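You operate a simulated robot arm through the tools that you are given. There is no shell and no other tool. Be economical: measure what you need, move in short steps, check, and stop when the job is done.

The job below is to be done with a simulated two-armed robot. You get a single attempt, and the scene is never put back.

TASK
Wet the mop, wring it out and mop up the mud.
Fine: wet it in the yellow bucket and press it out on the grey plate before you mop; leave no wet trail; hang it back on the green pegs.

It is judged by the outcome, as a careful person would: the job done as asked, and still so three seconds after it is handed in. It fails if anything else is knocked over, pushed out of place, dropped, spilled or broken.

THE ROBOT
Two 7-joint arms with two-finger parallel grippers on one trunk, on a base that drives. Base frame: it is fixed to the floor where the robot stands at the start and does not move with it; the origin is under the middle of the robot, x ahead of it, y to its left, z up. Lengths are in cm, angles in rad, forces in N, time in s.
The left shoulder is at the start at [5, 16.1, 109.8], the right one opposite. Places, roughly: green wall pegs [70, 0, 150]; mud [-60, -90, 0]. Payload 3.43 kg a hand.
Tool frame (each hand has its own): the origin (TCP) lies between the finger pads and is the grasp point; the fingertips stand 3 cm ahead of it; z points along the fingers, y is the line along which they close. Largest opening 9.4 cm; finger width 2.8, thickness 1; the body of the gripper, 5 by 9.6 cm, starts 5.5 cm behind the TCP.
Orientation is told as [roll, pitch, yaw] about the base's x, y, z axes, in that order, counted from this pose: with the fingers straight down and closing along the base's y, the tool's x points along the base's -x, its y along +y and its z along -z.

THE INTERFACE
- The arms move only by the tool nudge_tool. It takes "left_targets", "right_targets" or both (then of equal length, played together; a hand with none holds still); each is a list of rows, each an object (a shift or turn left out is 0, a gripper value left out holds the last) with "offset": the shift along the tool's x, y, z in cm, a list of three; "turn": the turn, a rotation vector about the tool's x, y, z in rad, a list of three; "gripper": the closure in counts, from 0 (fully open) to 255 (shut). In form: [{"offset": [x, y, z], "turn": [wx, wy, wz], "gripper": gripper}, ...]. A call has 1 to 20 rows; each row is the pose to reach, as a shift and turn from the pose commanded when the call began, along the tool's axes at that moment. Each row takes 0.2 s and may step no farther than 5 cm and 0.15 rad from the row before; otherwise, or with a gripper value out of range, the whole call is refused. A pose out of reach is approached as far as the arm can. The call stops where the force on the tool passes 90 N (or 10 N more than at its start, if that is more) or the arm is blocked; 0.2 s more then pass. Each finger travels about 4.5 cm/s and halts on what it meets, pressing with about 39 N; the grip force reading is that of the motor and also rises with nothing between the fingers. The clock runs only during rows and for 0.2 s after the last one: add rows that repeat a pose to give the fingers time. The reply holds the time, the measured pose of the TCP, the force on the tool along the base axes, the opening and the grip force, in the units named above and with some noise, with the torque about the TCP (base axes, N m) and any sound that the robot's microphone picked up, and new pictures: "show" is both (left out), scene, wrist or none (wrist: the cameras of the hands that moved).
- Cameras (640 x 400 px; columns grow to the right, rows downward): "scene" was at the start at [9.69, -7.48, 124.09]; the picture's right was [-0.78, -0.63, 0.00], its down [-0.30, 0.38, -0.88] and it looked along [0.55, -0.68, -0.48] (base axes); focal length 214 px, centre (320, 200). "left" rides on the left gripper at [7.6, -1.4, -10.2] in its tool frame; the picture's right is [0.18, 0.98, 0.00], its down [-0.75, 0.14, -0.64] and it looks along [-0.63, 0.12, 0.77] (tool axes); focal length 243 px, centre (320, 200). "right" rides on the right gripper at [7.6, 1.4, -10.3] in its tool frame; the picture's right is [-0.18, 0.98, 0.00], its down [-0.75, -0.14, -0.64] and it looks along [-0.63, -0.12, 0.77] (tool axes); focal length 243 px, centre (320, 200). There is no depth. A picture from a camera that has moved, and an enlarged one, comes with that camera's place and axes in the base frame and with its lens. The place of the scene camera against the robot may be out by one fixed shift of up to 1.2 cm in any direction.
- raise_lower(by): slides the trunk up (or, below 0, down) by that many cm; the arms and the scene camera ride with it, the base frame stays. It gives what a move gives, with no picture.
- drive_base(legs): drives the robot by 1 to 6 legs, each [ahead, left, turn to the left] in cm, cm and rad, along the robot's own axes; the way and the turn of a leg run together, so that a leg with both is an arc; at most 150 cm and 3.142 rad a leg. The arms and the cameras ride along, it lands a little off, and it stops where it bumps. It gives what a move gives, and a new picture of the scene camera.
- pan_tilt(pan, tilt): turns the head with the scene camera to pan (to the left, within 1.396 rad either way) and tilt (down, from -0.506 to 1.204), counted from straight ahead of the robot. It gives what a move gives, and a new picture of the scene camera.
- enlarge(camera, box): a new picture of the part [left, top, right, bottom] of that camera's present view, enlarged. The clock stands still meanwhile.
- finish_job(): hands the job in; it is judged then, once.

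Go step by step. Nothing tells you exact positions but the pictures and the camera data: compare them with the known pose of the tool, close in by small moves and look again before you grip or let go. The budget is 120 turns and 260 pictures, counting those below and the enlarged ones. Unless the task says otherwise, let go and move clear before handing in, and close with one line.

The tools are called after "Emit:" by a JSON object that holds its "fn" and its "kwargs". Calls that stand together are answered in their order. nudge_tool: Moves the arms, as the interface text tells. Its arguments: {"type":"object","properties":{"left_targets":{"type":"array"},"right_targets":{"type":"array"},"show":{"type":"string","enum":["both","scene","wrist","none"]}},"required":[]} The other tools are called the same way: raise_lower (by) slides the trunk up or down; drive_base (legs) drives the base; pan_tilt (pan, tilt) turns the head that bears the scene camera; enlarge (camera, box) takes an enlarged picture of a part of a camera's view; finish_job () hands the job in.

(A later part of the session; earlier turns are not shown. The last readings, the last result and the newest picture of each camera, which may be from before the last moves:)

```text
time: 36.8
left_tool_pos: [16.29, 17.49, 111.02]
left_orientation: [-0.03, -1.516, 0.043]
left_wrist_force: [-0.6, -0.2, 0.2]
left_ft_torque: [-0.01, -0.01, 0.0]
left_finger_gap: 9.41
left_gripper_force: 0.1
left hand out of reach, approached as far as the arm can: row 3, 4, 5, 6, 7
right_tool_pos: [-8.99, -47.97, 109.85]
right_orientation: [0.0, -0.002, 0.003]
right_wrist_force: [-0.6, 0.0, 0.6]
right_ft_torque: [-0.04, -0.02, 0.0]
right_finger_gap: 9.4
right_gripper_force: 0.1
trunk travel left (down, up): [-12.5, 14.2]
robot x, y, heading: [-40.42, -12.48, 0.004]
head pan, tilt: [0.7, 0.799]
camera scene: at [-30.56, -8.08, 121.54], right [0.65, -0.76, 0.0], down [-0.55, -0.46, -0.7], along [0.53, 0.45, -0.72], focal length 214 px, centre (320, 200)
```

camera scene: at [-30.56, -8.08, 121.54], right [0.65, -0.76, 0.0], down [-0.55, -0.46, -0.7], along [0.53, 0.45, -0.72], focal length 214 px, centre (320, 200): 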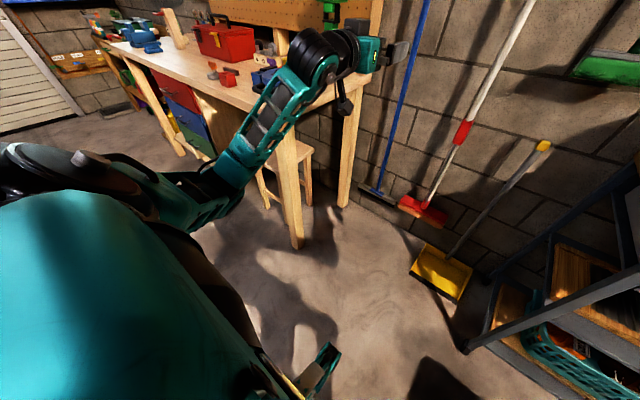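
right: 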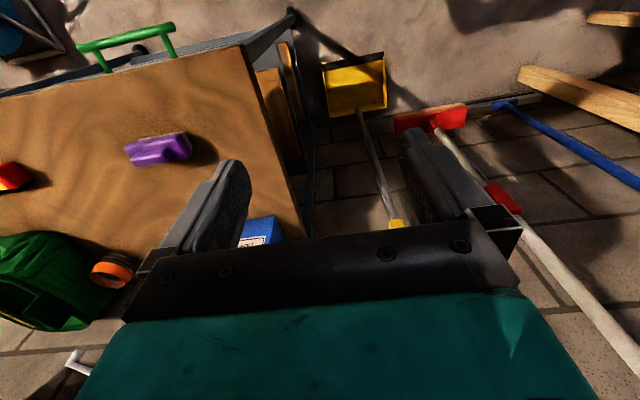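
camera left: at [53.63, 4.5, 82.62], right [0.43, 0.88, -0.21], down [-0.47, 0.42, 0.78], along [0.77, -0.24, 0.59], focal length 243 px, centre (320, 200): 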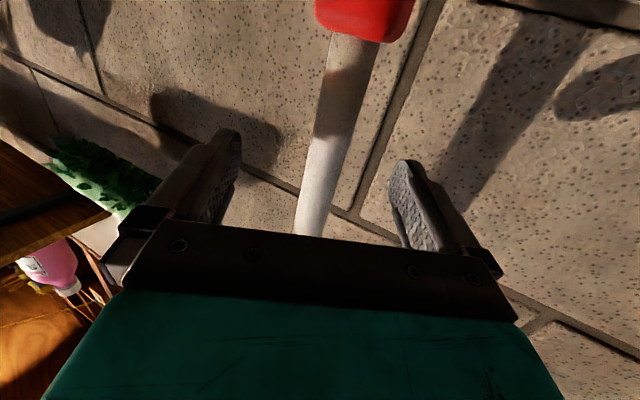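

Now I'll tuck the left arm, pointing down, while setting the right hand level and inward. The right wrist will then be yawed inward, as is natural for it.

Emit:
{"fn": "nudge_tool", "kwargs": {"left_targets": [{"offset": [0, 0, -1.5], "turn": [0, 0.13, 0]}, {"offset": [0, 0, -3], "turn": [0, 0.26, 0]}, {"offset": [0, 0, -4.5], "turn": [0, 0.39, 0]}, {"offset": [0, 0, -6], "turn": [0, 0.52, 0]}, {"offset": [0, 0, -7.5], "turn": [0, 0.65, 0]}, {"offset": [0, 0, -9], "turn": [0, 0.78, 0]}, {"offset": [0, 0, -10.5], "turn": [0, 0.91, 0]}, {"offset": [0, 0, -12], "turn": [0, 1.04, 0]}, {"offset": [0, 0, -13.5], "turn": [0, 1.17, 0]}, {"offset": [0, 0, -15], "turn": [0, 1.3, 0]}, {"offset": [0, 0, -16.5], "turn": [0, 1.43, 0]}, {"offset": [0, 0, -18], "turn": [0, 1.516, 0]}], "right_targets": [{"offset": [-1.36, 1.46, 1.5], "turn": [0, -0.131, 0]}, {"offset": [-2.7, 2.9, 3], "turn": [0, -0.262, 0]}, {"offset": [-4.1, 4.4, 4.5], "turn": [0, -0.393, 0]}, {"offset": [-5.4, 5.8, 6], "turn": [0, -0.524, 0]}, {"offset": [-6.8, 7.3, 7.5], "turn": [0, -0.655, 0]}, {"offset": [-8.2, 8.8, 9], "turn": [0, -0.785, 0]}, {"offset": [-9.5, 10.2, 10.5], "turn": [0, -0.916, 0]}, {"offset": [-10.9, 11.7, 12], "turn": [0, -1.047, 0]}, {"offset": [-12.2, 13.1, 13.5], "turn": [0, -1.178, 0]}, {"offset": [-13.6, 14.6, 15], "turn": [0, -1.309, 0]}, {"offset": [-15, 16, 16.5], "turn": [0, -1.44, 0]}, {"offset": [-16.3, 17.5, 18], "turn": [0, -1.571, 0]}], "show": "scene"}}

Emit:
{"fn": "nudge_tool", "kwargs": {"right_targets": [{"offset": [0, 0, 0], "turn": [-0.15, 0, 0]}, {"offset": [0, 0, 1], "turn": [-0.3, 0, 0]}, {"offset": [0, 0, 2], "turn": [-0.45, 0, 0]}, {"offset": [0, 0, 3], "turn": [-0.6, 0, 0]}, {"offset": [0, 0, 3], "turn": [-0.7, 0, 0]}], "show": "none"}}

Emit:
{"fn": "pan_tilt", "kwargs": {"pan": 0, "tilt": 0.5}}

```text
time: 39.4
left_tool_pos: [-1.53, 17.28, 112.04]
left_orientation: [-0.002, 0.002, 0.014]
left_wrist_force: [-0.4, 0.3, 0.5]
left_ft_torque: [-0.05, 0.0, -0.04]
left_finger_gap: 9.39
left_gripper_force: 0.0
right_tool_pos: [3.97, -35.71, 98.18]
right_orientation: [0.013, -1.132, 0.002]
right_wrist_force: [0.4, 0.3, 0.2]
right_ft_torque: [0.0, 0.03, -0.01]
right_finger_gap: 9.41
right_gripper_force: 0.0
right hand out of reach, approached as far as the arm can: row 6, 7, 8, 9, 10, 11, 12
trunk travel left (down, up): [-12.5, 14.2]
robot x, y, heading: [-40.79, -13.08, 0.002]
head pan, tilt: [0.7, 0.799]
camera scene: at [-30.45, -8.08, 121.53], right [0.65, -0.76, 0.0], down [-0.55, -0.46, -0.7], along [0.53, 0.45, -0.72], focal length 214 px, centre (320, 200)
```

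scene: 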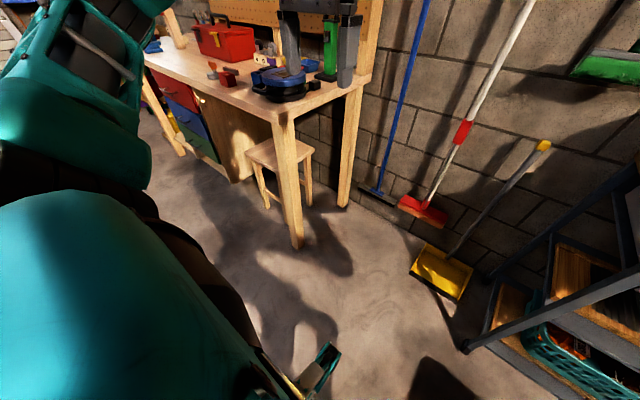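

```text
time: 40.6
left_tool_pos: [-1.54, 17.36, 112.07]
left_orientation: [-0.001, 0.0, 0.014]
left_wrist_force: [0.0, 0.8, -0.5]
left_ft_torque: [0.01, 0.02, -0.01]
left_finger_gap: 9.4
left_gripper_force: 0.0
right_tool_pos: [6.74, -35.17, 96.94]
right_orientation: [0.707, -1.136, -0.001]
right_wrist_force: [0.1, -0.2, 0.5]
right_ft_torque: [0.0, -0.01, 0.02]
right_finger_gap: 9.37
right_gripper_force: 0.0
right hand out of reach, approached as far as the arm can: row 5
trunk travel left (down, up): [-12.5, 14.2]
robot x, y, heading: [-40.72, -13.0, 0.001]
head pan, tilt: [0.7, 0.799]
```

```text
time: 41.7
left_tool_pos: [-1.51, 17.3, 112.01]
left_orientation: [-0.002, 0.0, 0.013]
left_wrist_force: [0.9, -0.7, 0.8]
left_ft_torque: [0.02, 0.03, 0.01]
left_finger_gap: 9.4
left_gripper_force: 0.0
right_tool_pos: [6.68, -35.11, 96.85]
right_orientation: [0.706, -1.131, 0.0]
right_wrist_force: [0.3, -0.4, -0.6]
right_ft_torque: [0.03, 0.03, 0.01]
right_finger_gap: 9.39
right_gripper_force: 0.2
trunk travel left (down, up): [-12.5, 14.2]
robot x, y, heading: [-40.73, -12.89, 0.003]
head pan, tilt: [0.0, 0.499]
camera scene: at [-27.5, -13.27, 124.13], right [0.0, -1.0, 0.0], down [-0.48, 0.0, -0.88], along [0.88, 0.0, -0.48], focal length 214 px, centre (320, 200)
```

scene: 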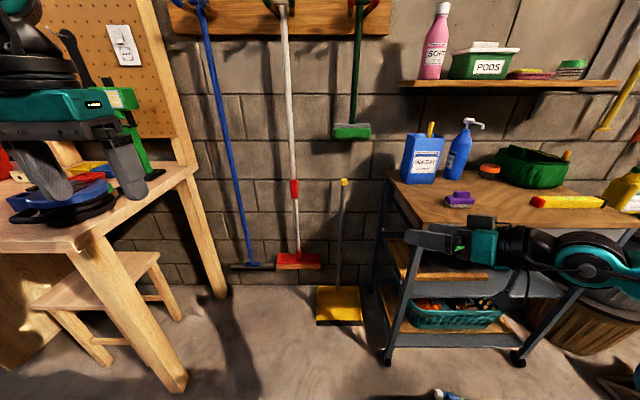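

The right hand points forward-left but still tilted down about 19°. I'm levelling it.

Emit:
{"fn": "nudge_tool", "kwargs": {"right_targets": [{"offset": [0, 0, 0], "turn": [-0.0125, -0.083, -0.074]}, {"offset": [0, 0, 0], "turn": [-0.025, -0.165, -0.148]}, {"offset": [0, 0, 0], "turn": [-0.037, -0.248, -0.223]}, {"offset": [0, 0, 0], "turn": [-0.05, -0.33, -0.297]}, {"offset": [0, 0, 0], "turn": [-0.05, -0.33, -0.297]}], "show": "both"}}

```text
time: 42.9
left_tool_pos: [-1.53, 17.32, 112.0]
left_orientation: [-0.003, 0.0, 0.015]
left_wrist_force: [0.2, -0.1, 0.4]
left_ft_torque: [0.04, -0.01, 0.01]
left_finger_gap: 9.4
left_gripper_force: 0.1
right_tool_pos: [6.79, -35.06, 96.94]
right_orientation: [-2.589, -1.562, -2.931]
right_wrist_force: [-0.6, -0.3, -0.1]
right_ft_torque: [0.0, -0.01, -0.04]
right_finger_gap: 9.41
right_gripper_force: 0.1
trunk travel left (down, up): [-12.5, 14.2]
robot x, y, heading: [-40.68, -12.57, 0.003]
head pan, tilt: [0.0, 0.499]
camera scene: at [-27.5, -13.27, 124.13], right [0.0, -1.0, 0.0], down [-0.48, 0.0, -0.88], along [0.88, 0.0, -0.48], focal length 214 px, centre (320, 200)
camera right: at [-1.66, -41.21, 89.14], right [-0.68, 0.71, 0.18], down [-0.37, -0.55, 0.75], along [0.63, 0.44, 0.64], focal length 243 px, centre (320, 200)
```

scene: 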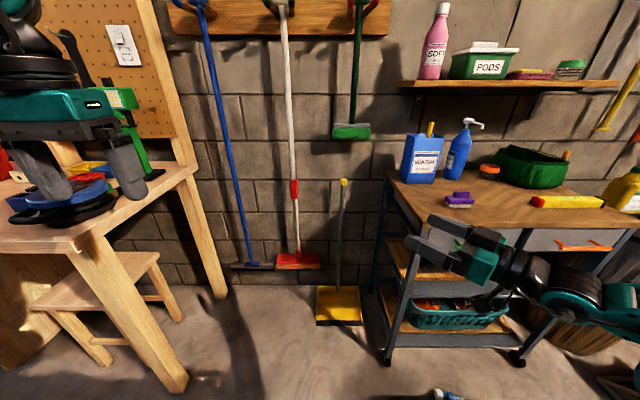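
right: 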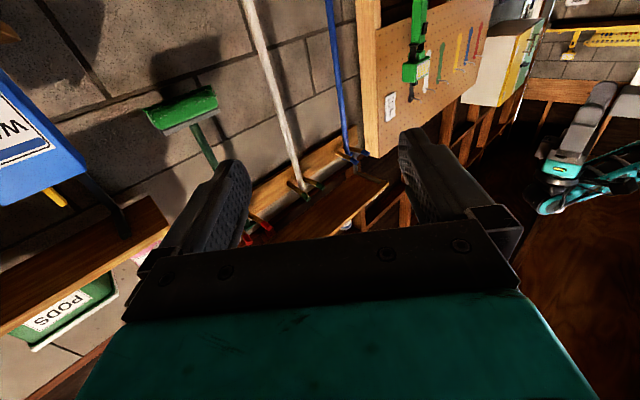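

The hand is level at yaw ≈0.76. I'll tuck the left arm farther back and bring the right hand further inward and down to grip height.

Emit:
{"fn": "nudge_tool", "kwargs": {"left_targets": [{"offset": [4, 0, -1]}, {"offset": [8, 0, -2]}, {"offset": [12, 0, -3]}, {"offset": [16, 0, -4]}, {"offset": [18, 0, -5]}], "right_targets": [{"offset": [2.2, 0.8, 2.8]}, {"offset": [4.5, 1.5, 5.6]}, {"offset": [6.7, 2.3, 8.4]}, {"offset": [9, 3, 11.2]}, {"offset": [9, 3, 11.2]}], "show": "scene"}}

```text
time: 44.1
left_tool_pos: [-18.76, 15.77, 116.33]
left_orientation: [-0.002, 0.002, 0.014]
left_wrist_force: [-0.6, -0.1, 0.5]
left_ft_torque: [0.0, 0.01, 0.01]
left_finger_gap: 9.39
left_gripper_force: 0.1
left hand out of reach, approached as far as the arm can: row 4, 5
right_tool_pos: [12.86, -25.14, 87.83]
right_orientation: [-2.622, -1.564, -2.899]
right_wrist_force: [0.9, 0.7, -0.7]
right_ft_torque: [-0.01, -0.02, -0.02]
right_finger_gap: 9.38
right_gripper_force: 0.1
trunk travel left (down, up): [-12.5, 14.2]
robot x, y, heading: [-40.35, -12.95, 0.002]
head pan, tilt: [0.0, 0.499]
camera scene: at [-27.52, -13.29, 124.13], right [0.0, -1.0, 0.0], down [-0.48, 0.0, -0.88], along [0.88, 0.0, -0.48], focal length 214 px, centre (320, 200)
```

scene: 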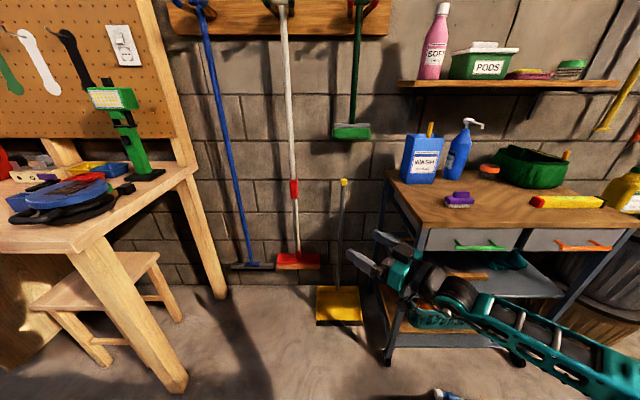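

The hand is in a good posture. I'll check where the right forearm and elbow are relative to the bench before driving in.

Emit:
{"fn": "pan_tilt", "kwargs": {"pan": -0.9, "tilt": 0.8}}

```text
time: 45.3
left_tool_pos: [-18.84, 15.65, 116.33]
left_orientation: [0.0, 0.0, 0.014]
left_wrist_force: [-0.9, 0.0, -1.0]
left_ft_torque: [0.02, 0.02, 0.03]
left_finger_gap: 9.4
left_gripper_force: 0.1
right_tool_pos: [12.95, -25.15, 87.84]
right_orientation: [-2.629, -1.563, -2.89]
right_wrist_force: [-0.1, -0.4, 0.4]
right_ft_torque: [0.0, -0.01, 0.02]
right_finger_gap: 9.39
right_gripper_force: 0.1
trunk travel left (down, up): [-12.5, 14.2]
robot x, y, heading: [-40.59, -13.3, 0.003]
head pan, tilt: [-0.901, 0.799]
camera scene: at [-31.57, -19.6, 121.53], right [-0.78, -0.62, 0.0], down [-0.45, 0.56, -0.7], along [0.43, -0.55, -0.72], focal length 214 px, centre (320, 200)
```

scene: 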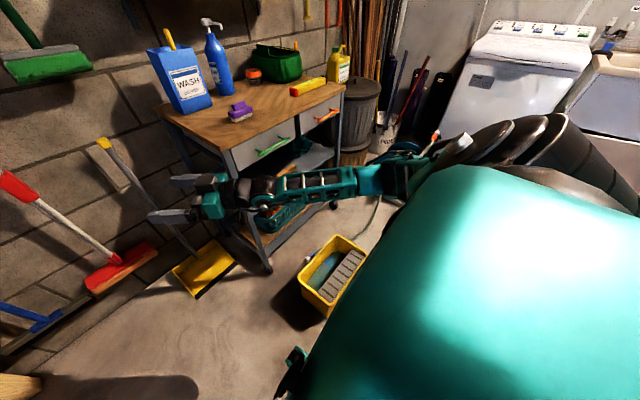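

The right forearm runs level at z≈88, about the bench-top height of 86. I'll grip higher on the shaft, at z≈104, to clear the bench corner, raising the arm and trunk first.

Emit:
{"fn": "nudge_tool", "kwargs": {"right_targets": [{"offset": [-4, 0, 0]}, {"offset": [-8, 0, 0]}, {"offset": [-11, 0, 0]}, {"offset": [-11, 0, 0]}], "show": "none"}}

Emit:
{"fn": "raise_lower", "kwargs": {"by": 5}}

Emit:
{"fn": "drive_base", "kwargs": {"legs": [[38, 18, 0]]}}

Emit:
{"fn": "pan_tilt", "kwargs": {"pan": 0, "tilt": 0.5}}

```text
time: 46.3
left_tool_pos: [-18.76, 15.69, 116.37]
left_orientation: [-0.002, 0.0, 0.015]
left_wrist_force: [-0.6, -0.4, -0.3]
left_ft_torque: [0.01, 0.01, 0.0]
left_finger_gap: 9.41
left_gripper_force: 0.0
right_tool_pos: [12.71, -25.12, 98.96]
right_orientation: [-2.63, -1.564, -2.89]
right_wrist_force: [-0.2, -1.5, -0.5]
right_ft_torque: [0.03, 0.0, -0.01]
right_finger_gap: 9.41
right_gripper_force: 0.1
trunk travel left (down, up): [-12.5, 14.2]
robot x, y, heading: [-40.57, -12.94, 0.003]
head pan, tilt: [-0.901, 0.799]
```

```text
time: 47.2
left_tool_pos: [-18.71, 15.67, 121.37]
left_orientation: [-0.002, -0.001, 0.014]
left_wrist_force: [1.3, -0.2, 0.0]
left_ft_torque: [0.03, -0.03, 0.0]
left_finger_gap: 9.41
left_gripper_force: 0.0
right_tool_pos: [12.72, -25.06, 103.89]
right_orientation: [-2.649, -1.562, -2.871]
right_wrist_force: [0.8, 0.0, 0.0]
right_ft_torque: [-0.02, 0.02, 0.01]
right_finger_gap: 9.4
right_gripper_force: 0.0
trunk travel left (down, up): [-17.5, 9.2]
robot x, y, heading: [-40.4, -12.86, 0.002]
head pan, tilt: [-0.901, 0.799]
```

```text
time: 49.8
left_tool_pos: [19.15, 33.73, 121.36]
left_orientation: [-0.001, -0.002, 0.013]
left_wrist_force: [0.2, 0.4, 0.3]
left_ft_torque: [0.0, -0.01, 0.0]
left_finger_gap: 9.41
left_gripper_force: 0.2
right_tool_pos: [50.62, -7.03, 104.02]
right_orientation: [-2.626, -1.564, -2.896]
right_wrist_force: [0.5, -0.2, -0.4]
right_ft_torque: [0.01, -0.03, -0.03]
right_finger_gap: 9.4
right_gripper_force: 0.0
trunk travel left (down, up): [-17.5, 9.2]
robot x, y, heading: [-2.64, 5.3, 0.004]
head pan, tilt: [-0.901, 0.799]
camera scene: at [6.34, -1.47, 126.53], right [-0.78, -0.62, 0.0], down [-0.45, 0.56, -0.7], along [0.43, -0.55, -0.72], focal length 214 px, centre (320, 200)
```

scene: 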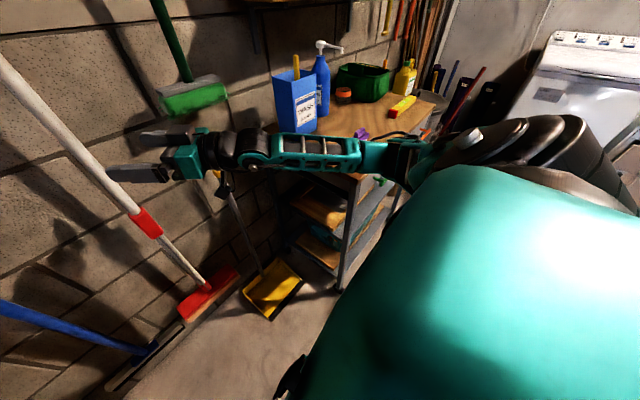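

```text
time: 51.0
left_tool_pos: [19.02, 33.83, 121.48]
left_orientation: [-0.001, -0.002, 0.012]
left_wrist_force: [0.2, -0.5, -0.4]
left_ft_torque: [0.0, 0.01, 0.03]
left_finger_gap: 9.4
left_gripper_force: 0.1
right_tool_pos: [50.69, -6.94, 103.91]
right_orientation: [-2.646, -1.563, -2.875]
right_wrist_force: [0.7, -0.2, -1.2]
right_ft_torque: [-0.02, 0.01, 0.0]
right_finger_gap: 9.41
right_gripper_force: 0.0
trunk travel left (down, up): [-17.5, 9.2]
robot x, y, heading: [-3.1, 5.17, 0.008]
head pan, tilt: [0.0, 0.499]
camera scene: at [10.39, 4.83, 129.13], right [0.0, -1.0, 0.0], down [-0.48, 0.0, -0.88], along [0.88, 0.0, -0.48], focal length 214 px, centre (320, 200)
```

scene: 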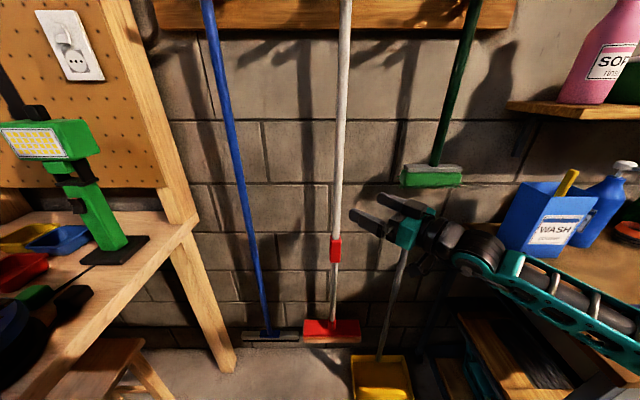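

Clear so far. Checking the wrist view for alignment with the shaft.

Emit:
{"fn": "nudge_tool", "kwargs": {"right_targets": [{"offset": [0, 0, 4]}, {"offset": [0, 0, 8]}, {"offset": [0, 0, 8]}], "show": "wrist"}}

```text
time: 51.8
left_tool_pos: [19.24, 33.83, 121.36]
left_orientation: [0.0, 0.001, 0.01]
left_wrist_force: [-0.5, 1.3, 0.3]
left_ft_torque: [0.0, 0.04, 0.0]
left_finger_gap: 9.4
left_gripper_force: 0.1
right_tool_pos: [56.51, -1.69, 104.1]
right_orientation: [-2.648, -1.565, -2.875]
right_wrist_force: [-0.4, 0.5, -0.1]
right_ft_torque: [-0.01, -0.01, 0.02]
right_finger_gap: 9.39
right_gripper_force: 0.1
trunk travel left (down, up): [-17.5, 9.2]
robot x, y, heading: [-2.27, 5.52, -0.004]
head pan, tilt: [0.0, 0.499]
camera right: at [48.09, -7.67, 96.23], right [-0.68, 0.71, 0.18], down [-0.37, -0.55, 0.75], along [0.63, 0.44, 0.64], focal length 243 px, centre (320, 200)
```

right: 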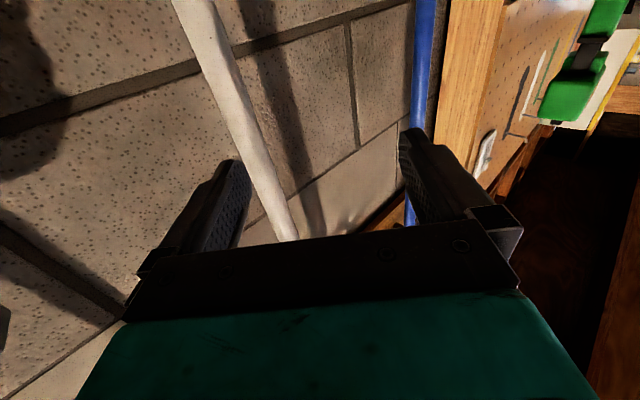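

The shaft is about 6.2 cm toward the tool's -y side and 8 cm ahead. I'm shifting sideways, then looking.

Emit:
{"fn": "nudge_tool", "kwargs": {"right_targets": [{"offset": [0, -3, -1]}, {"offset": [0, -6.2, -1]}, {"offset": [0, -6.2, 1.5]}, {"offset": [0, -6.2, 1.5]}], "show": "wrist"}}

```text
time: 52.8
left_tool_pos: [19.08, 33.72, 121.36]
left_orientation: [-0.002, -0.001, 0.011]
left_wrist_force: [-0.5, 0.0, -0.2]
left_ft_torque: [0.03, -0.02, -0.01]
left_finger_gap: 9.42
left_gripper_force: 0.1
right_tool_pos: [61.7, -5.05, 103.95]
right_orientation: [-2.645, -1.565, -2.878]
right_wrist_force: [0.5, -0.3, 0.4]
right_ft_torque: [-0.02, 0.0, -0.02]
right_finger_gap: 9.41
right_gripper_force: 0.0
trunk travel left (down, up): [-17.5, 9.2]
robot x, y, heading: [-2.6, 5.3, -0.004]
head pan, tilt: [0.0, 0.499]
camera right: at [53.37, -11.14, 96.29], right [-0.68, 0.71, 0.18], down [-0.37, -0.55, 0.75], along [0.63, 0.44, 0.64], focal length 243 px, centre (320, 200)
```

right: 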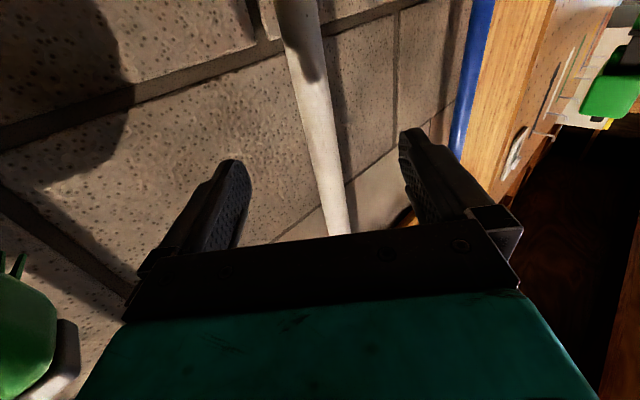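

Centred. Advancing 6 cm.

Emit:
{"fn": "nudge_tool", "kwargs": {"right_targets": [{"offset": [0, -0.2, 3]}, {"offset": [0, -0.3, 6]}, {"offset": [0, -0.3, 6]}], "show": "both"}}

```text
time: 53.6
left_tool_pos: [19.23, 33.68, 121.42]
left_orientation: [-0.001, 0.0, 0.009]
left_wrist_force: [0.2, 0.4, -0.3]
left_ft_torque: [-0.01, 0.01, 0.02]
left_finger_gap: 9.42
left_gripper_force: 0.1
right_tool_pos: [66.19, -1.13, 104.02]
right_orientation: [-2.629, -1.563, -2.895]
right_wrist_force: [0.0, -0.8, -0.4]
right_ft_torque: [-0.01, 0.01, 0.0]
right_finger_gap: 9.42
right_gripper_force: 0.1
trunk travel left (down, up): [-17.5, 9.2]
robot x, y, heading: [-2.75, 5.11, 0.001]
head pan, tilt: [0.0, 0.499]
camera scene: at [10.38, 4.82, 129.13], right [0.0, -1.0, 0.0], down [-0.48, 0.0, -0.88], along [0.88, 0.0, -0.48], focal length 214 px, centre (320, 200)
camera right: at [57.9, -7.21, 96.31], right [-0.68, 0.71, 0.18], down [-0.37, -0.55, 0.75], along [0.63, 0.44, 0.64], focal length 243 px, centre (320, 200)
```

scene: 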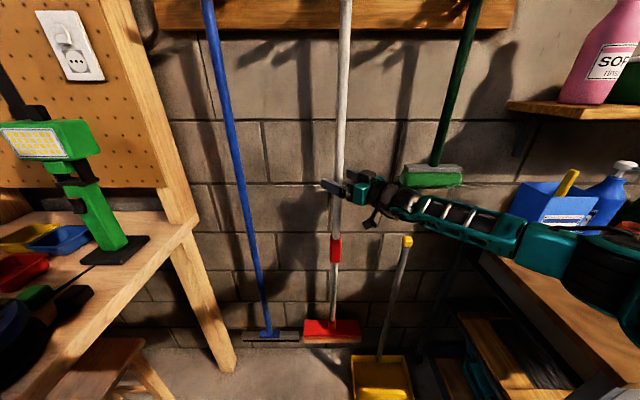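
right: 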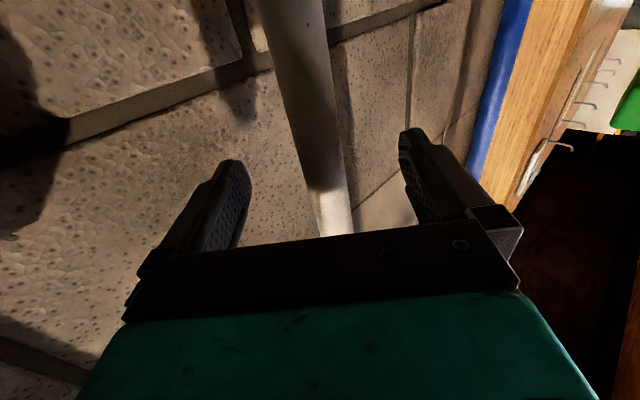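

The shaft is between the fingers. I'm closing the gripper.

Emit:
{"fn": "nudge_tool", "kwargs": {"right_targets": [{"offset": [0, 0, 0.7], "gripper": 0}, {"offset": [0, 0, 0.7], "gripper": 150}, {"offset": [0, 0, 0.7], "gripper": 255}, {"offset": [0, 0, 0.7], "gripper": 255}, {"offset": [0, 0, 0.7], "gripper": 255}, {"offset": [0, 0, 0.7], "gripper": 255}, {"offset": [0, 0, 0.7], "gripper": 255}, {"offset": [0, 0, 0.7], "gripper": 255}], "show": "both"}}

Emit:
{"fn": "pan_tilt", "kwargs": {"pan": 0, "tilt": 0.0}}

Emit:
{"fn": "enlarge", "kwargs": {"camera": "scene", "box": [240, 60, 440, 200]}}

```text
time: 55.4
left_tool_pos: [19.12, 33.83, 121.49]
left_orientation: [-0.003, 0.0, 0.013]
left_wrist_force: [0.4, -0.2, 0.9]
left_ft_torque: [-0.02, -0.04, 0.0]
left_finger_gap: 9.38
left_gripper_force: 0.1
right_tool_pos: [66.84, -0.61, 104.05]
right_orientation: [-2.499, -1.564, -3.023]
right_wrist_force: [-0.6, 0.7, 0.4]
right_ft_torque: [-0.31, -0.56, 0.05]
right_finger_gap: 2.98
right_gripper_force: 39.5
trunk travel left (down, up): [-17.5, 9.2]
robot x, y, heading: [-2.46, 5.15, -0.002]
head pan, tilt: [0.0, 0.499]
camera scene: at [10.36, 4.86, 129.13], right [0.0, -1.0, 0.0], down [-0.48, 0.0, -0.88], along [0.88, 0.0, -0.48], focal length 214 px, centre (320, 200)
camera right: at [58.41, -6.67, 96.33], right [-0.68, 0.71, 0.18], down [-0.37, -0.55, 0.75], along [0.63, 0.44, 0.64], focal length 243 px, centre (320, 200)
```

scene: 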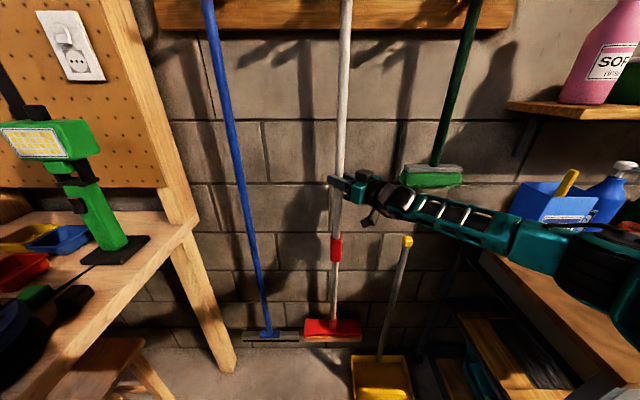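
right: 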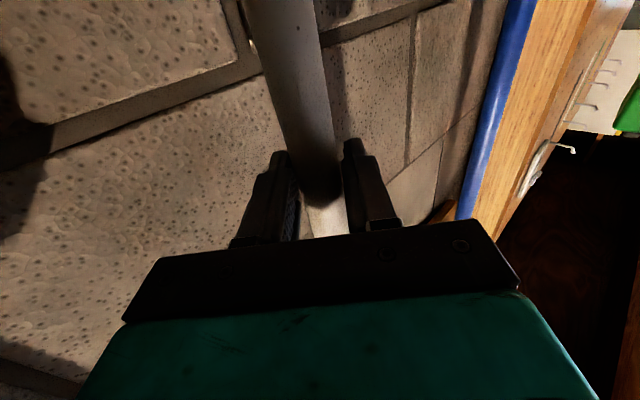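

```text
time: 56.3
left_tool_pos: [19.13, 33.69, 121.4]
left_orientation: [-0.001, -0.001, 0.013]
left_wrist_force: [-0.4, -0.2, -0.3]
left_ft_torque: [0.02, 0.0, 0.01]
left_finger_gap: 9.42
left_gripper_force: 0.0
right_tool_pos: [66.82, -0.54, 104.12]
right_orientation: [-2.577, -1.565, -2.947]
right_wrist_force: [-1.1, 1.2, -0.4]
right_ft_torque: [-0.4, -0.46, 0.05]
right_finger_gap: 2.94
right_gripper_force: 39.1
trunk travel left (down, up): [-17.5, 9.2]
robot x, y, heading: [-2.75, 5.24, -0.001]
head pan, tilt: [0.0, 0.0]
camera scene: at [10.27, 4.86, 133.74], right [0.0, -1.0, 0.0], down [0.0, 0.0, -1.0], along [1.0, 0.0, 0.0], focal length 214 px, centre (320, 200)
```

scene: 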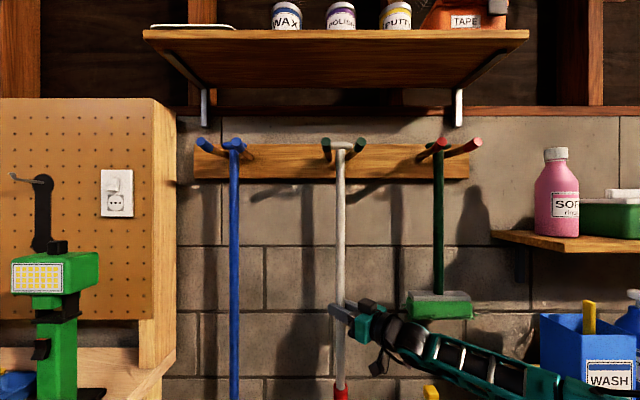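

```text
2.86 times, centred on (340, 130) of scene
camera zoom: at [10.27, 4.86, 133.74], right [0.0, -1.0, 0.0], down [0.0, 0.0, -1.0], along [1.0, 0.0, 0.0], focal length 613 px, centre (263, 400)
```

zoom: 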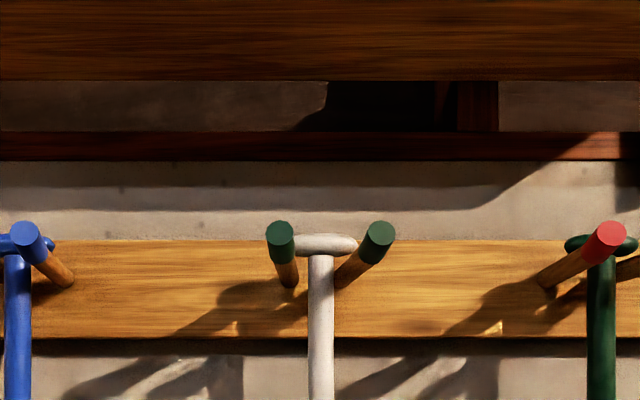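

The grip is firm, with a 2.95 cm gap at 39 N. I'm lifting 6 cm to clear the peg tips and checking.

Emit:
{"fn": "nudge_tool", "kwargs": {"right_targets": [{"offset": [-1.5, 0, 0]}, {"offset": [-3, 0, 0]}, {"offset": [-4.5, 0, 0]}, {"offset": [-6, 0, 0]}, {"offset": [-6, 0, 0]}], "show": "both"}}

```text
time: 57.5
left_tool_pos: [19.16, 33.73, 121.4]
left_orientation: [-0.004, -0.002, 0.012]
left_wrist_force: [0.1, 0.0, 0.1]
left_ft_torque: [0.0, -0.03, -0.02]
left_finger_gap: 9.4
left_gripper_force: 0.1
right_tool_pos: [66.73, -0.71, 109.9]
right_orientation: [-2.707, -1.566, -2.816]
right_wrist_force: [-1.0, 0.2, -4.8]
right_ft_torque: [0.36, 0.57, 0.04]
right_finger_gap: 2.93
right_gripper_force: 39.3
trunk travel left (down, up): [-17.5, 9.2]
robot x, y, heading: [-2.77, 5.43, 0.001]
head pan, tilt: [0.0, 0.0]
camera scene: at [10.35, 4.83, 133.73], right [0.0, -1.0, 0.0], down [0.0, 0.0, -1.0], along [1.0, 0.0, 0.0], focal length 214 px, centre (320, 200)
camera right: at [58.42, -6.78, 102.19], right [-0.68, 0.71, 0.18], down [-0.37, -0.55, 0.75], along [0.63, 0.44, 0.63], focal length 243 px, centre (320, 200)
```

scene: 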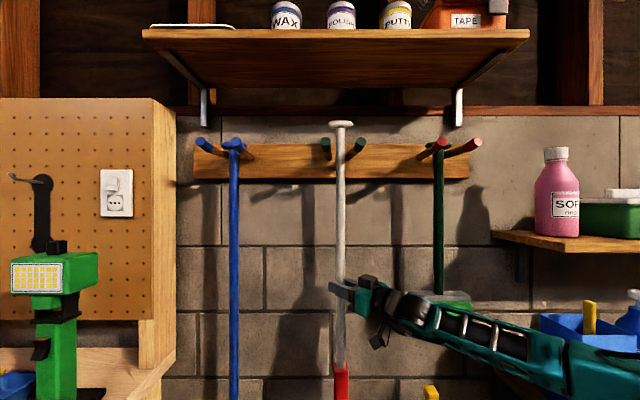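
right: 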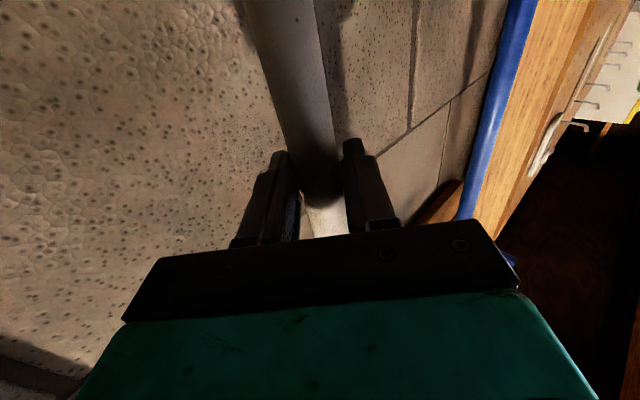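

The mop is lifted clear of the pegs. I'm backing straight out and raising the trunk so the head clears the bucket rim later.

Emit:
{"fn": "drive_base", "kwargs": {"legs": [[-37, 0, 0]]}}

Emit:
{"fn": "raise_lower", "kwargs": {"by": 9}}

Emit:
{"fn": "pan_tilt", "kwargs": {"pan": 0, "tilt": 0.6}}

```text
time: 59.9
left_tool_pos: [-17.78, 33.67, 121.4]
left_orientation: [-0.001, 0.001, 0.012]
left_wrist_force: [0.9, 0.0, 0.3]
left_ft_torque: [0.01, 0.01, -0.02]
left_finger_gap: 9.4
left_gripper_force: 0.0
right_tool_pos: [29.81, -0.66, 109.96]
right_orientation: [-2.633, -1.564, -2.887]
right_wrist_force: [0.6, 0.2, -4.1]
right_ft_torque: [-0.38, -0.56, -0.07]
right_finger_gap: 2.96
right_gripper_force: 38.8
trunk travel left (down, up): [-17.5, 9.2]
robot x, y, heading: [-39.55, 5.29, 0.002]
head pan, tilt: [0.0, 0.0]
camera scene: at [-26.7, 4.8, 133.74], right [0.0, -1.0, 0.0], down [0.0, 0.0, -1.0], along [1.0, 0.0, 0.0], focal length 214 px, centre (320, 200)
```

scene: 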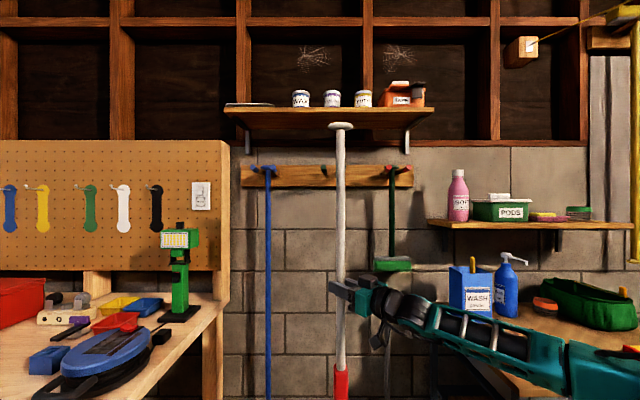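

```text
time: 61.1
left_tool_pos: [-17.79, 33.69, 130.4]
left_orientation: [-0.001, 0.0, 0.01]
left_wrist_force: [-0.4, -0.1, 0.1]
left_ft_torque: [-0.03, 0.0, -0.02]
left_finger_gap: 9.39
left_gripper_force: 0.1
right_tool_pos: [29.62, -0.73, 118.9]
right_orientation: [-2.626, -1.565, -2.893]
right_wrist_force: [-0.8, 0.9, -5.3]
right_ft_torque: [0.36, 0.61, 0.07]
right_finger_gap: 2.94
right_gripper_force: 38.7
trunk travel left (down, up): [-26.5, 0.2]
robot x, y, heading: [-40.03, 5.06, -0.004]
head pan, tilt: [0.0, 0.0]
```

```text
time: 62.1
left_tool_pos: [-17.73, 33.63, 130.29]
left_orientation: [-0.002, 0.0, 0.014]
left_wrist_force: [0.3, -0.3, 0.8]
left_ft_torque: [0.02, 0.01, 0.01]
left_finger_gap: 9.38
left_gripper_force: 0.0
right_tool_pos: [29.92, -0.6, 118.96]
right_orientation: [-2.608, -1.566, -2.912]
right_wrist_force: [0.6, -1.2, -4.4]
right_ft_torque: [-0.48, -0.54, -0.01]
right_finger_gap: 2.96
right_gripper_force: 38.9
trunk travel left (down, up): [-26.5, 0.2]
robot x, y, heading: [-39.61, 5.1, 0.001]
head pan, tilt: [0.0, 0.6]
camera scene: at [-26.82, 4.8, 137.22], right [0.0, -1.0, 0.0], down [-0.56, 0.0, -0.83], along [0.83, 0.0, -0.56], focal length 214 px, centre (320, 200)
```

scene: 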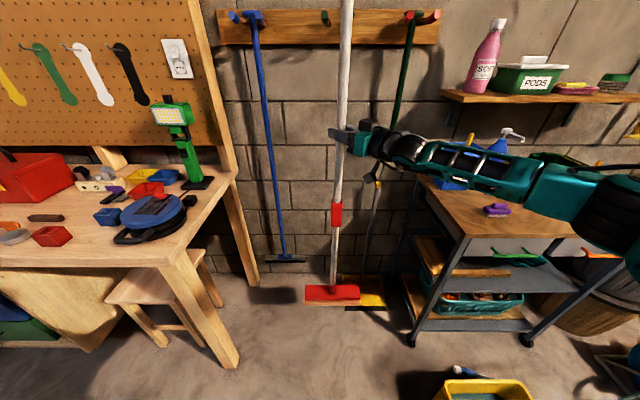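

The mop hangs nearly vertical and weighs about 5 N. Next I yaw the hand inward about 0.84 rad, so the head can line up with the bucket when the robot faces diagonally.

Emit:
{"fn": "nudge_tool", "kwargs": {"right_targets": [{"offset": [0, 0.7, -0.7], "turn": [-0.1, 0, 0]}, {"offset": [0, 1.4, -1.4], "turn": [-0.2, 0, 0]}, {"offset": [0, 2.1, -2.1], "turn": [-0.3, 0, 0]}, {"offset": [0, 2.8, -2.8], "turn": [-0.4, 0, 0]}, {"offset": [0, 3.5, -3.5], "turn": [-0.5, 0, 0]}, {"offset": [0, 4.2, -4.2], "turn": [-0.6, 0, 0]}, {"offset": [0, 5, -5], "turn": [-0.7, 0, 0]}, {"offset": [0, 5.5, -5.8], "turn": [-0.8, 0, 0]}, {"offset": [0, 5.5, -5.8], "turn": [-0.84, 0, 0]}, {"offset": [0, 5.5, -5.8], "turn": [-0.84, 0, 0]}], "show": "scene"}}

```text
time: 64.3
left_tool_pos: [-17.87, 33.76, 130.48]
left_orientation: [-0.003, -0.001, 0.012]
left_wrist_force: [-0.6, 0.2, 0.8]
left_ft_torque: [-0.01, -0.01, 0.0]
left_finger_gap: 9.41
left_gripper_force: 0.0
right_tool_pos: [21.71, -0.72, 119.0]
right_orientation: [-1.794, -1.567, -2.886]
right_wrist_force: [-0.6, 0.4, -4.7]
right_ft_torque: [0.04, -0.69, -0.05]
right_finger_gap: 2.94
right_gripper_force: 38.9
trunk travel left (down, up): [-26.5, 0.2]
robot x, y, heading: [-40.01, 5.1, -0.001]
head pan, tilt: [0.0, 0.6]
camera scene: at [-26.83, 4.79, 137.21], right [0.0, -1.0, 0.0], down [-0.57, 0.0, -0.82], along [0.82, 0.0, -0.57], focal length 214 px, centre (320, 200)
```

scene: 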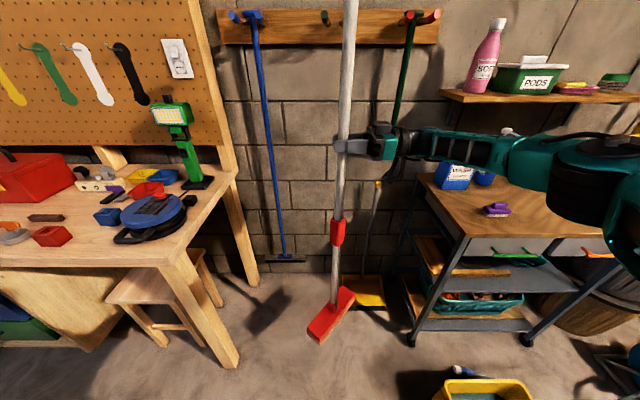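

The yaw worked. Turning the robot right by 0.84 to bring the mop toward the bucket, then looking.

Emit:
{"fn": "drive_base", "kwargs": {"legs": [[0, 0, -0.84]]}}

Emit:
{"fn": "pan_tilt", "kwargs": {"pan": 0, "tilt": 0.95}}

Emit:
{"fn": "enlarge", "kwargs": {"camera": "scene", "box": [240, 130, 480, 280]}}

```text
time: 67.0
left_tool_pos: [-3.91, 7.63, 130.5]
left_orientation: [-0.002, 0.0, -0.838]
left_wrist_force: [0.3, 0.0, 0.6]
left_ft_torque: [0.03, 0.0, -0.02]
left_finger_gap: 9.39
left_gripper_force: 0.0
right_tool_pos: [-3.58, -44.9, 118.96]
right_orientation: [-1.815, -1.564, 2.568]
right_wrist_force: [0.2, -0.1, -4.5]
right_ft_torque: [0.4, 0.52, 0.01]
right_finger_gap: 2.93
right_gripper_force: 38.7
trunk travel left (down, up): [-26.5, 0.2]
robot x, y, heading: [-39.57, 5.36, -0.852]
head pan, tilt: [0.0, 0.6]
camera scene: at [-31.21, -4.91, 137.21], right [-0.75, -0.66, 0.0], down [-0.37, 0.42, -0.82], along [0.55, -0.62, -0.57], focal length 214 px, centre (320, 200)
```

scene: 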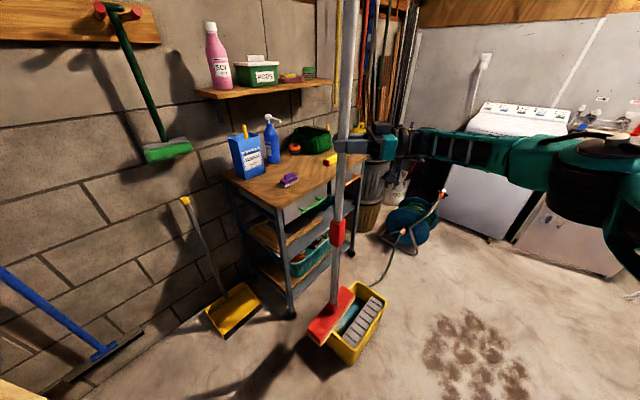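

```text
time: 67.8
left_tool_pos: [-3.85, 7.55, 130.44]
left_orientation: [-0.003, 0.001, -0.837]
left_wrist_force: [-0.2, -0.1, 0.2]
left_ft_torque: [0.03, 0.01, 0.01]
left_finger_gap: 9.4
left_gripper_force: 0.0
right_tool_pos: [-3.63, -44.87, 118.78]
right_orientation: [-1.727, -1.566, 2.479]
right_wrist_force: [-0.4, -1.0, -5.4]
right_ft_torque: [-0.27, -0.23, 0.0]
right_finger_gap: 2.95
right_gripper_force: 38.6
trunk travel left (down, up): [-26.5, 0.2]
robot x, y, heading: [-39.84, 5.58, -0.85]
head pan, tilt: [0.0, 0.949]
camera scene: at [-32.24, -3.72, 134.38], right [-0.75, -0.66, 0.0], down [-0.54, 0.61, -0.58], along [0.38, -0.44, -0.81], focal length 214 px, centre (320, 200)
```

scene: 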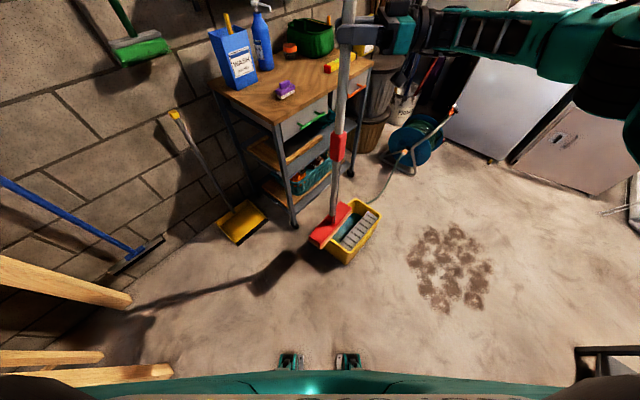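

```text
2.67 times, centred on (360, 205) of scene
camera zoom: at [-32.24, -3.72, 134.38], right [-0.75, -0.66, 0.0], down [-0.54, 0.61, -0.58], along [0.38, -0.44, -0.81], focal length 572 px, centre (213, 187)
```

zoom: 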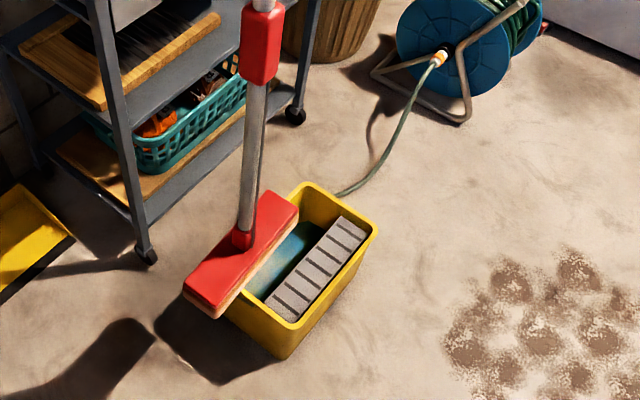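

The head is nearly parallel to the bucket, about 0.1 rad off. The plate spans x≈-14..-6.6 and the water x≈-6.6..2.7 at y≈-62. I'll drive the head over the water at height and correct the yaw.

Emit:
{"fn": "drive_base", "kwargs": {"legs": [[12.3, -10.5, 0]]}}

Emit:
{"fn": "nudge_tool", "kwargs": {"right_targets": [{"offset": [0, 0, 0], "turn": [0.05, 0, 0]}, {"offset": [0, 0, 0], "turn": [0.1, 0, 0]}, {"offset": [0, 0, 0], "turn": [0.1, 0, 0]}, {"offset": [0, 0, 0], "turn": [0.1, 0, 0]}, {"offset": [0, 0, 0], "turn": [0.1, 0, 0]}], "show": "none"}}

Emit:
{"fn": "enlarge", "kwargs": {"camera": "scene", "box": [240, 130, 480, 280]}}

```text
time: 69.2
left_tool_pos: [-3.54, -8.42, 130.3]
left_orientation: [0.0, 0.003, -0.838]
left_wrist_force: [-0.1, -0.2, 0.1]
left_ft_torque: [-0.01, 0.0, -0.01]
left_finger_gap: 9.41
left_gripper_force: 0.1
right_tool_pos: [-3.37, -60.96, 118.9]
right_orientation: [-1.842, -1.567, 2.592]
right_wrist_force: [1.3, -0.4, -4.9]
right_ft_torque: [-0.47, -0.54, -0.07]
right_finger_gap: 2.93
right_gripper_force: 38.7
trunk travel left (down, up): [-26.5, 0.2]
robot x, y, heading: [-39.74, -11.01, -0.848]
head pan, tilt: [0.0, 0.949]
camera scene: at [-32.05, -19.81, 134.37], right [-0.75, -0.66, 0.0], down [-0.54, 0.61, -0.58], along [0.38, -0.44, -0.81], focal length 214 px, centre (320, 200)
```

scene: 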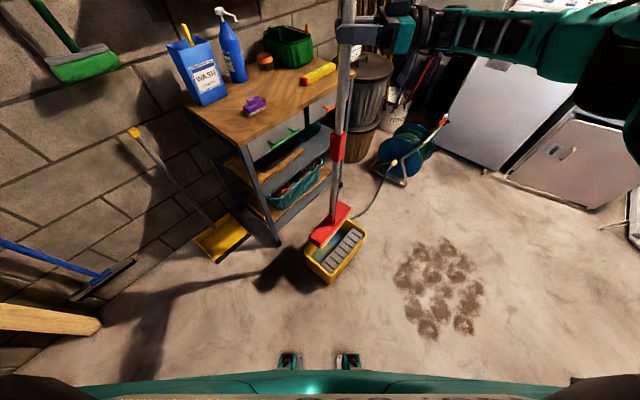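

```text
time: 70.4
left_tool_pos: [-3.61, -8.38, 130.52]
left_orientation: [0.0, 0.001, -0.839]
left_wrist_force: [-0.5, -0.7, 0.2]
left_ft_torque: [0.02, -0.01, 0.02]
left_finger_gap: 9.4
left_gripper_force: 0.0
right_tool_pos: [-3.36, -60.91, 118.93]
right_orientation: [-1.815, -1.565, 2.463]
right_wrist_force: [0.6, -0.5, -4.9]
right_ft_torque: [-0.42, -0.55, -0.03]
right_finger_gap: 2.89
right_gripper_force: 38.9
trunk travel left (down, up): [-26.5, 0.2]
robot x, y, heading: [-39.79, -11.19, -0.854]
head pan, tilt: [0.0, 0.949]
```

```text
2.67 times, centred on (360, 205) of scene
camera zoom: at [-32.05, -19.73, 134.37], right [-0.75, -0.66, 0.0], down [-0.54, 0.61, -0.58], along [0.38, -0.44, -0.81], focal length 572 px, centre (213, 187)
```

zoom: 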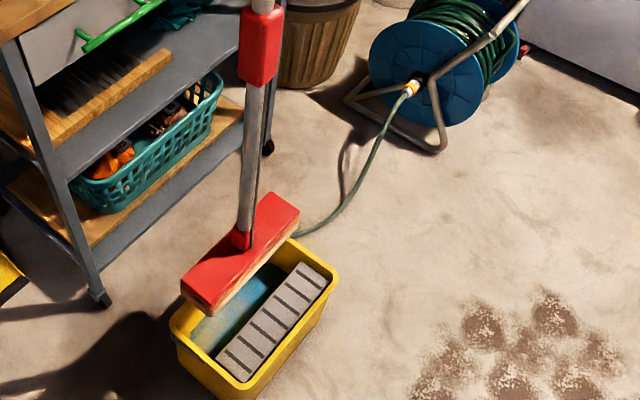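

Lowering 8 cm via the trunk to compare the head with the rim more closely.

Emit:
{"fn": "raise_lower", "kwargs": {"by": -8}}

Emit:
{"fn": "enlarge", "kwargs": {"camera": "scene", "box": [240, 130, 480, 280]}}

```text
time: 71.6
left_tool_pos: [-3.61, -8.37, 122.34]
left_orientation: [-0.003, -0.001, -0.836]
left_wrist_force: [0.4, 0.1, 0.2]
left_ft_torque: [0.01, -0.01, -0.03]
left_finger_gap: 9.38
left_gripper_force: 0.2
right_tool_pos: [-3.35, -60.9, 110.88]
right_orientation: [-1.83, -1.565, 2.481]
right_wrist_force: [0.5, -0.6, -4.9]
right_ft_torque: [-0.36, -0.37, -0.05]
right_finger_gap: 2.92
right_gripper_force: 39.1
trunk travel left (down, up): [-18.5, 8.2]
robot x, y, heading: [-39.57, -10.67, -0.849]
head pan, tilt: [0.0, 0.949]
```

```text
2.67 times, centred on (360, 205) of scene
camera zoom: at [-32.07, -19.72, 126.38], right [-0.75, -0.66, 0.0], down [-0.54, 0.61, -0.58], along [0.38, -0.44, -0.81], focal length 572 px, centre (213, 187)
```

zoom: 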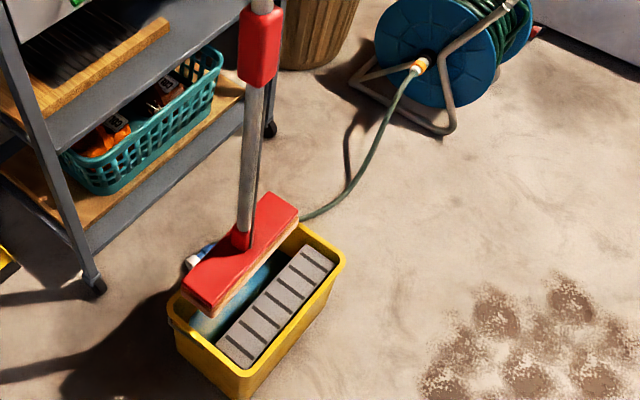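

The head sits about 1.7 cm too far -x and 3.5 cm short in -y of the water's centre. I'm correcting with the arm and lowering a bit to just above the rim.

Emit:
{"fn": "nudge_tool", "kwargs": {"right_targets": [{"offset": [0, -1.9, -0.4], "turn": [0.02, 0, 0]}, {"offset": [0, -3.8, -0.8], "turn": [0.04, 0, 0]}, {"offset": [2.5, -3.8, -0.8], "turn": [0.04, 0, 0]}, {"offset": [5, -3.8, -0.8], "turn": [0.04, 0, 0]}, {"offset": [5, -3.8, -0.8], "turn": [0.04, 0, 0]}, {"offset": [5, -3.8, -0.8], "turn": [0.04, 0, 0]}], "show": "none"}}

Emit:
{"fn": "enlarge", "kwargs": {"camera": "scene", "box": [280, 180, 400, 280]}}

```text
time: 73.0
left_tool_pos: [-3.59, -8.44, 122.43]
left_orientation: [0.0, 0.001, -0.84]
left_wrist_force: [1.1, -0.6, 0.4]
left_ft_torque: [-0.01, 0.0, -0.02]
left_finger_gap: 9.41
left_gripper_force: 0.1
right_tool_pos: [-1.69, -64.37, 105.93]
right_orientation: [-1.846, -1.566, 2.46]
right_wrist_force: [0.5, -0.3, -5.1]
right_ft_torque: [-0.41, -0.28, -0.02]
right_finger_gap: 2.9
right_gripper_force: 39.3
trunk travel left (down, up): [-18.5, 8.2]
robot x, y, heading: [-39.39, -11.06, -0.847]
head pan, tilt: [0.0, 0.949]
```

```text
4.00 times, centred on (340, 230) of scene
camera zoom: at [-32.05, -19.73, 126.37], right [-0.75, -0.66, 0.0], down [-0.54, 0.61, -0.58], along [0.38, -0.44, -0.81], focal length 858 px, centre (240, 80)
```

zoom: 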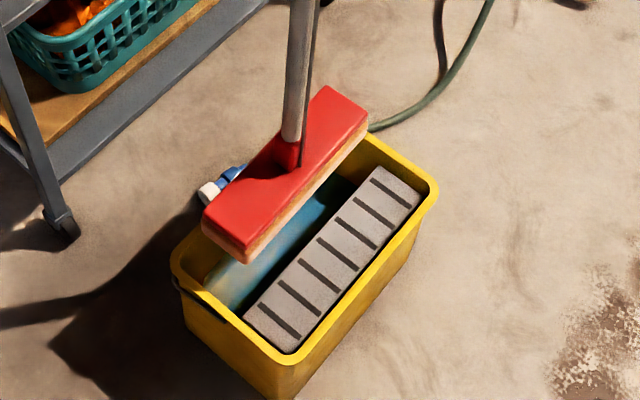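

Head edges are x≈-4.6..1.5 and the water opening x≈-7..2.7; y is centred too. I'm lowering in small chunks and watching the force.

Emit:
{"fn": "nudge_tool", "kwargs": {"right_targets": [{"offset": [1, 0.4, -0.2]}, {"offset": [2.5, 0.4, -0.2]}, {"offset": [4, 0.4, -0.2]}, {"offset": [5.5, 0.4, -0.2]}, {"offset": [7, 0.4, -0.2]}, {"offset": [7, 0.4, -0.2]}], "show": "none"}}

Emit:
{"fn": "enlarge", "kwargs": {"camera": "scene", "box": [280, 180, 400, 280]}}

```text
time: 74.4
left_tool_pos: [-3.63, -8.37, 122.43]
left_orientation: [-0.002, 0.0, -0.838]
left_wrist_force: [0.8, 0.0, -0.4]
left_ft_torque: [-0.01, 0.02, 0.01]
left_finger_gap: 9.39
left_gripper_force: 0.1
right_tool_pos: [-2.16, -63.85, 99.11]
right_orientation: [-1.833, -1.564, 2.447]
right_wrist_force: [0.6, -0.4, -5.0]
right_ft_torque: [-0.41, -0.26, -0.07]
right_finger_gap: 2.85
right_gripper_force: 39.6
right hand out of reach, approached as far as the arm can: row 5, 6
trunk travel left (down, up): [-18.5, 8.2]
robot x, y, heading: [-39.57, -10.83, -0.849]
head pan, tilt: [0.0, 0.949]
```

```text
4.00 times, centred on (340, 230) of scene
camera zoom: at [-32.03, -19.72, 126.37], right [-0.75, -0.66, 0.0], down [-0.54, 0.61, -0.58], along [0.38, -0.44, -0.81], focal length 858 px, centre (240, 80)
```

zoom: 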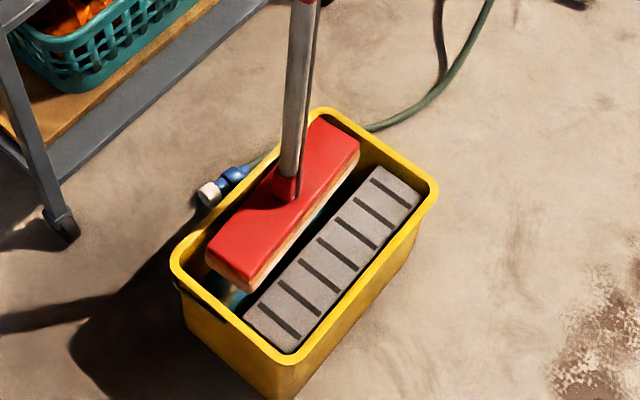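

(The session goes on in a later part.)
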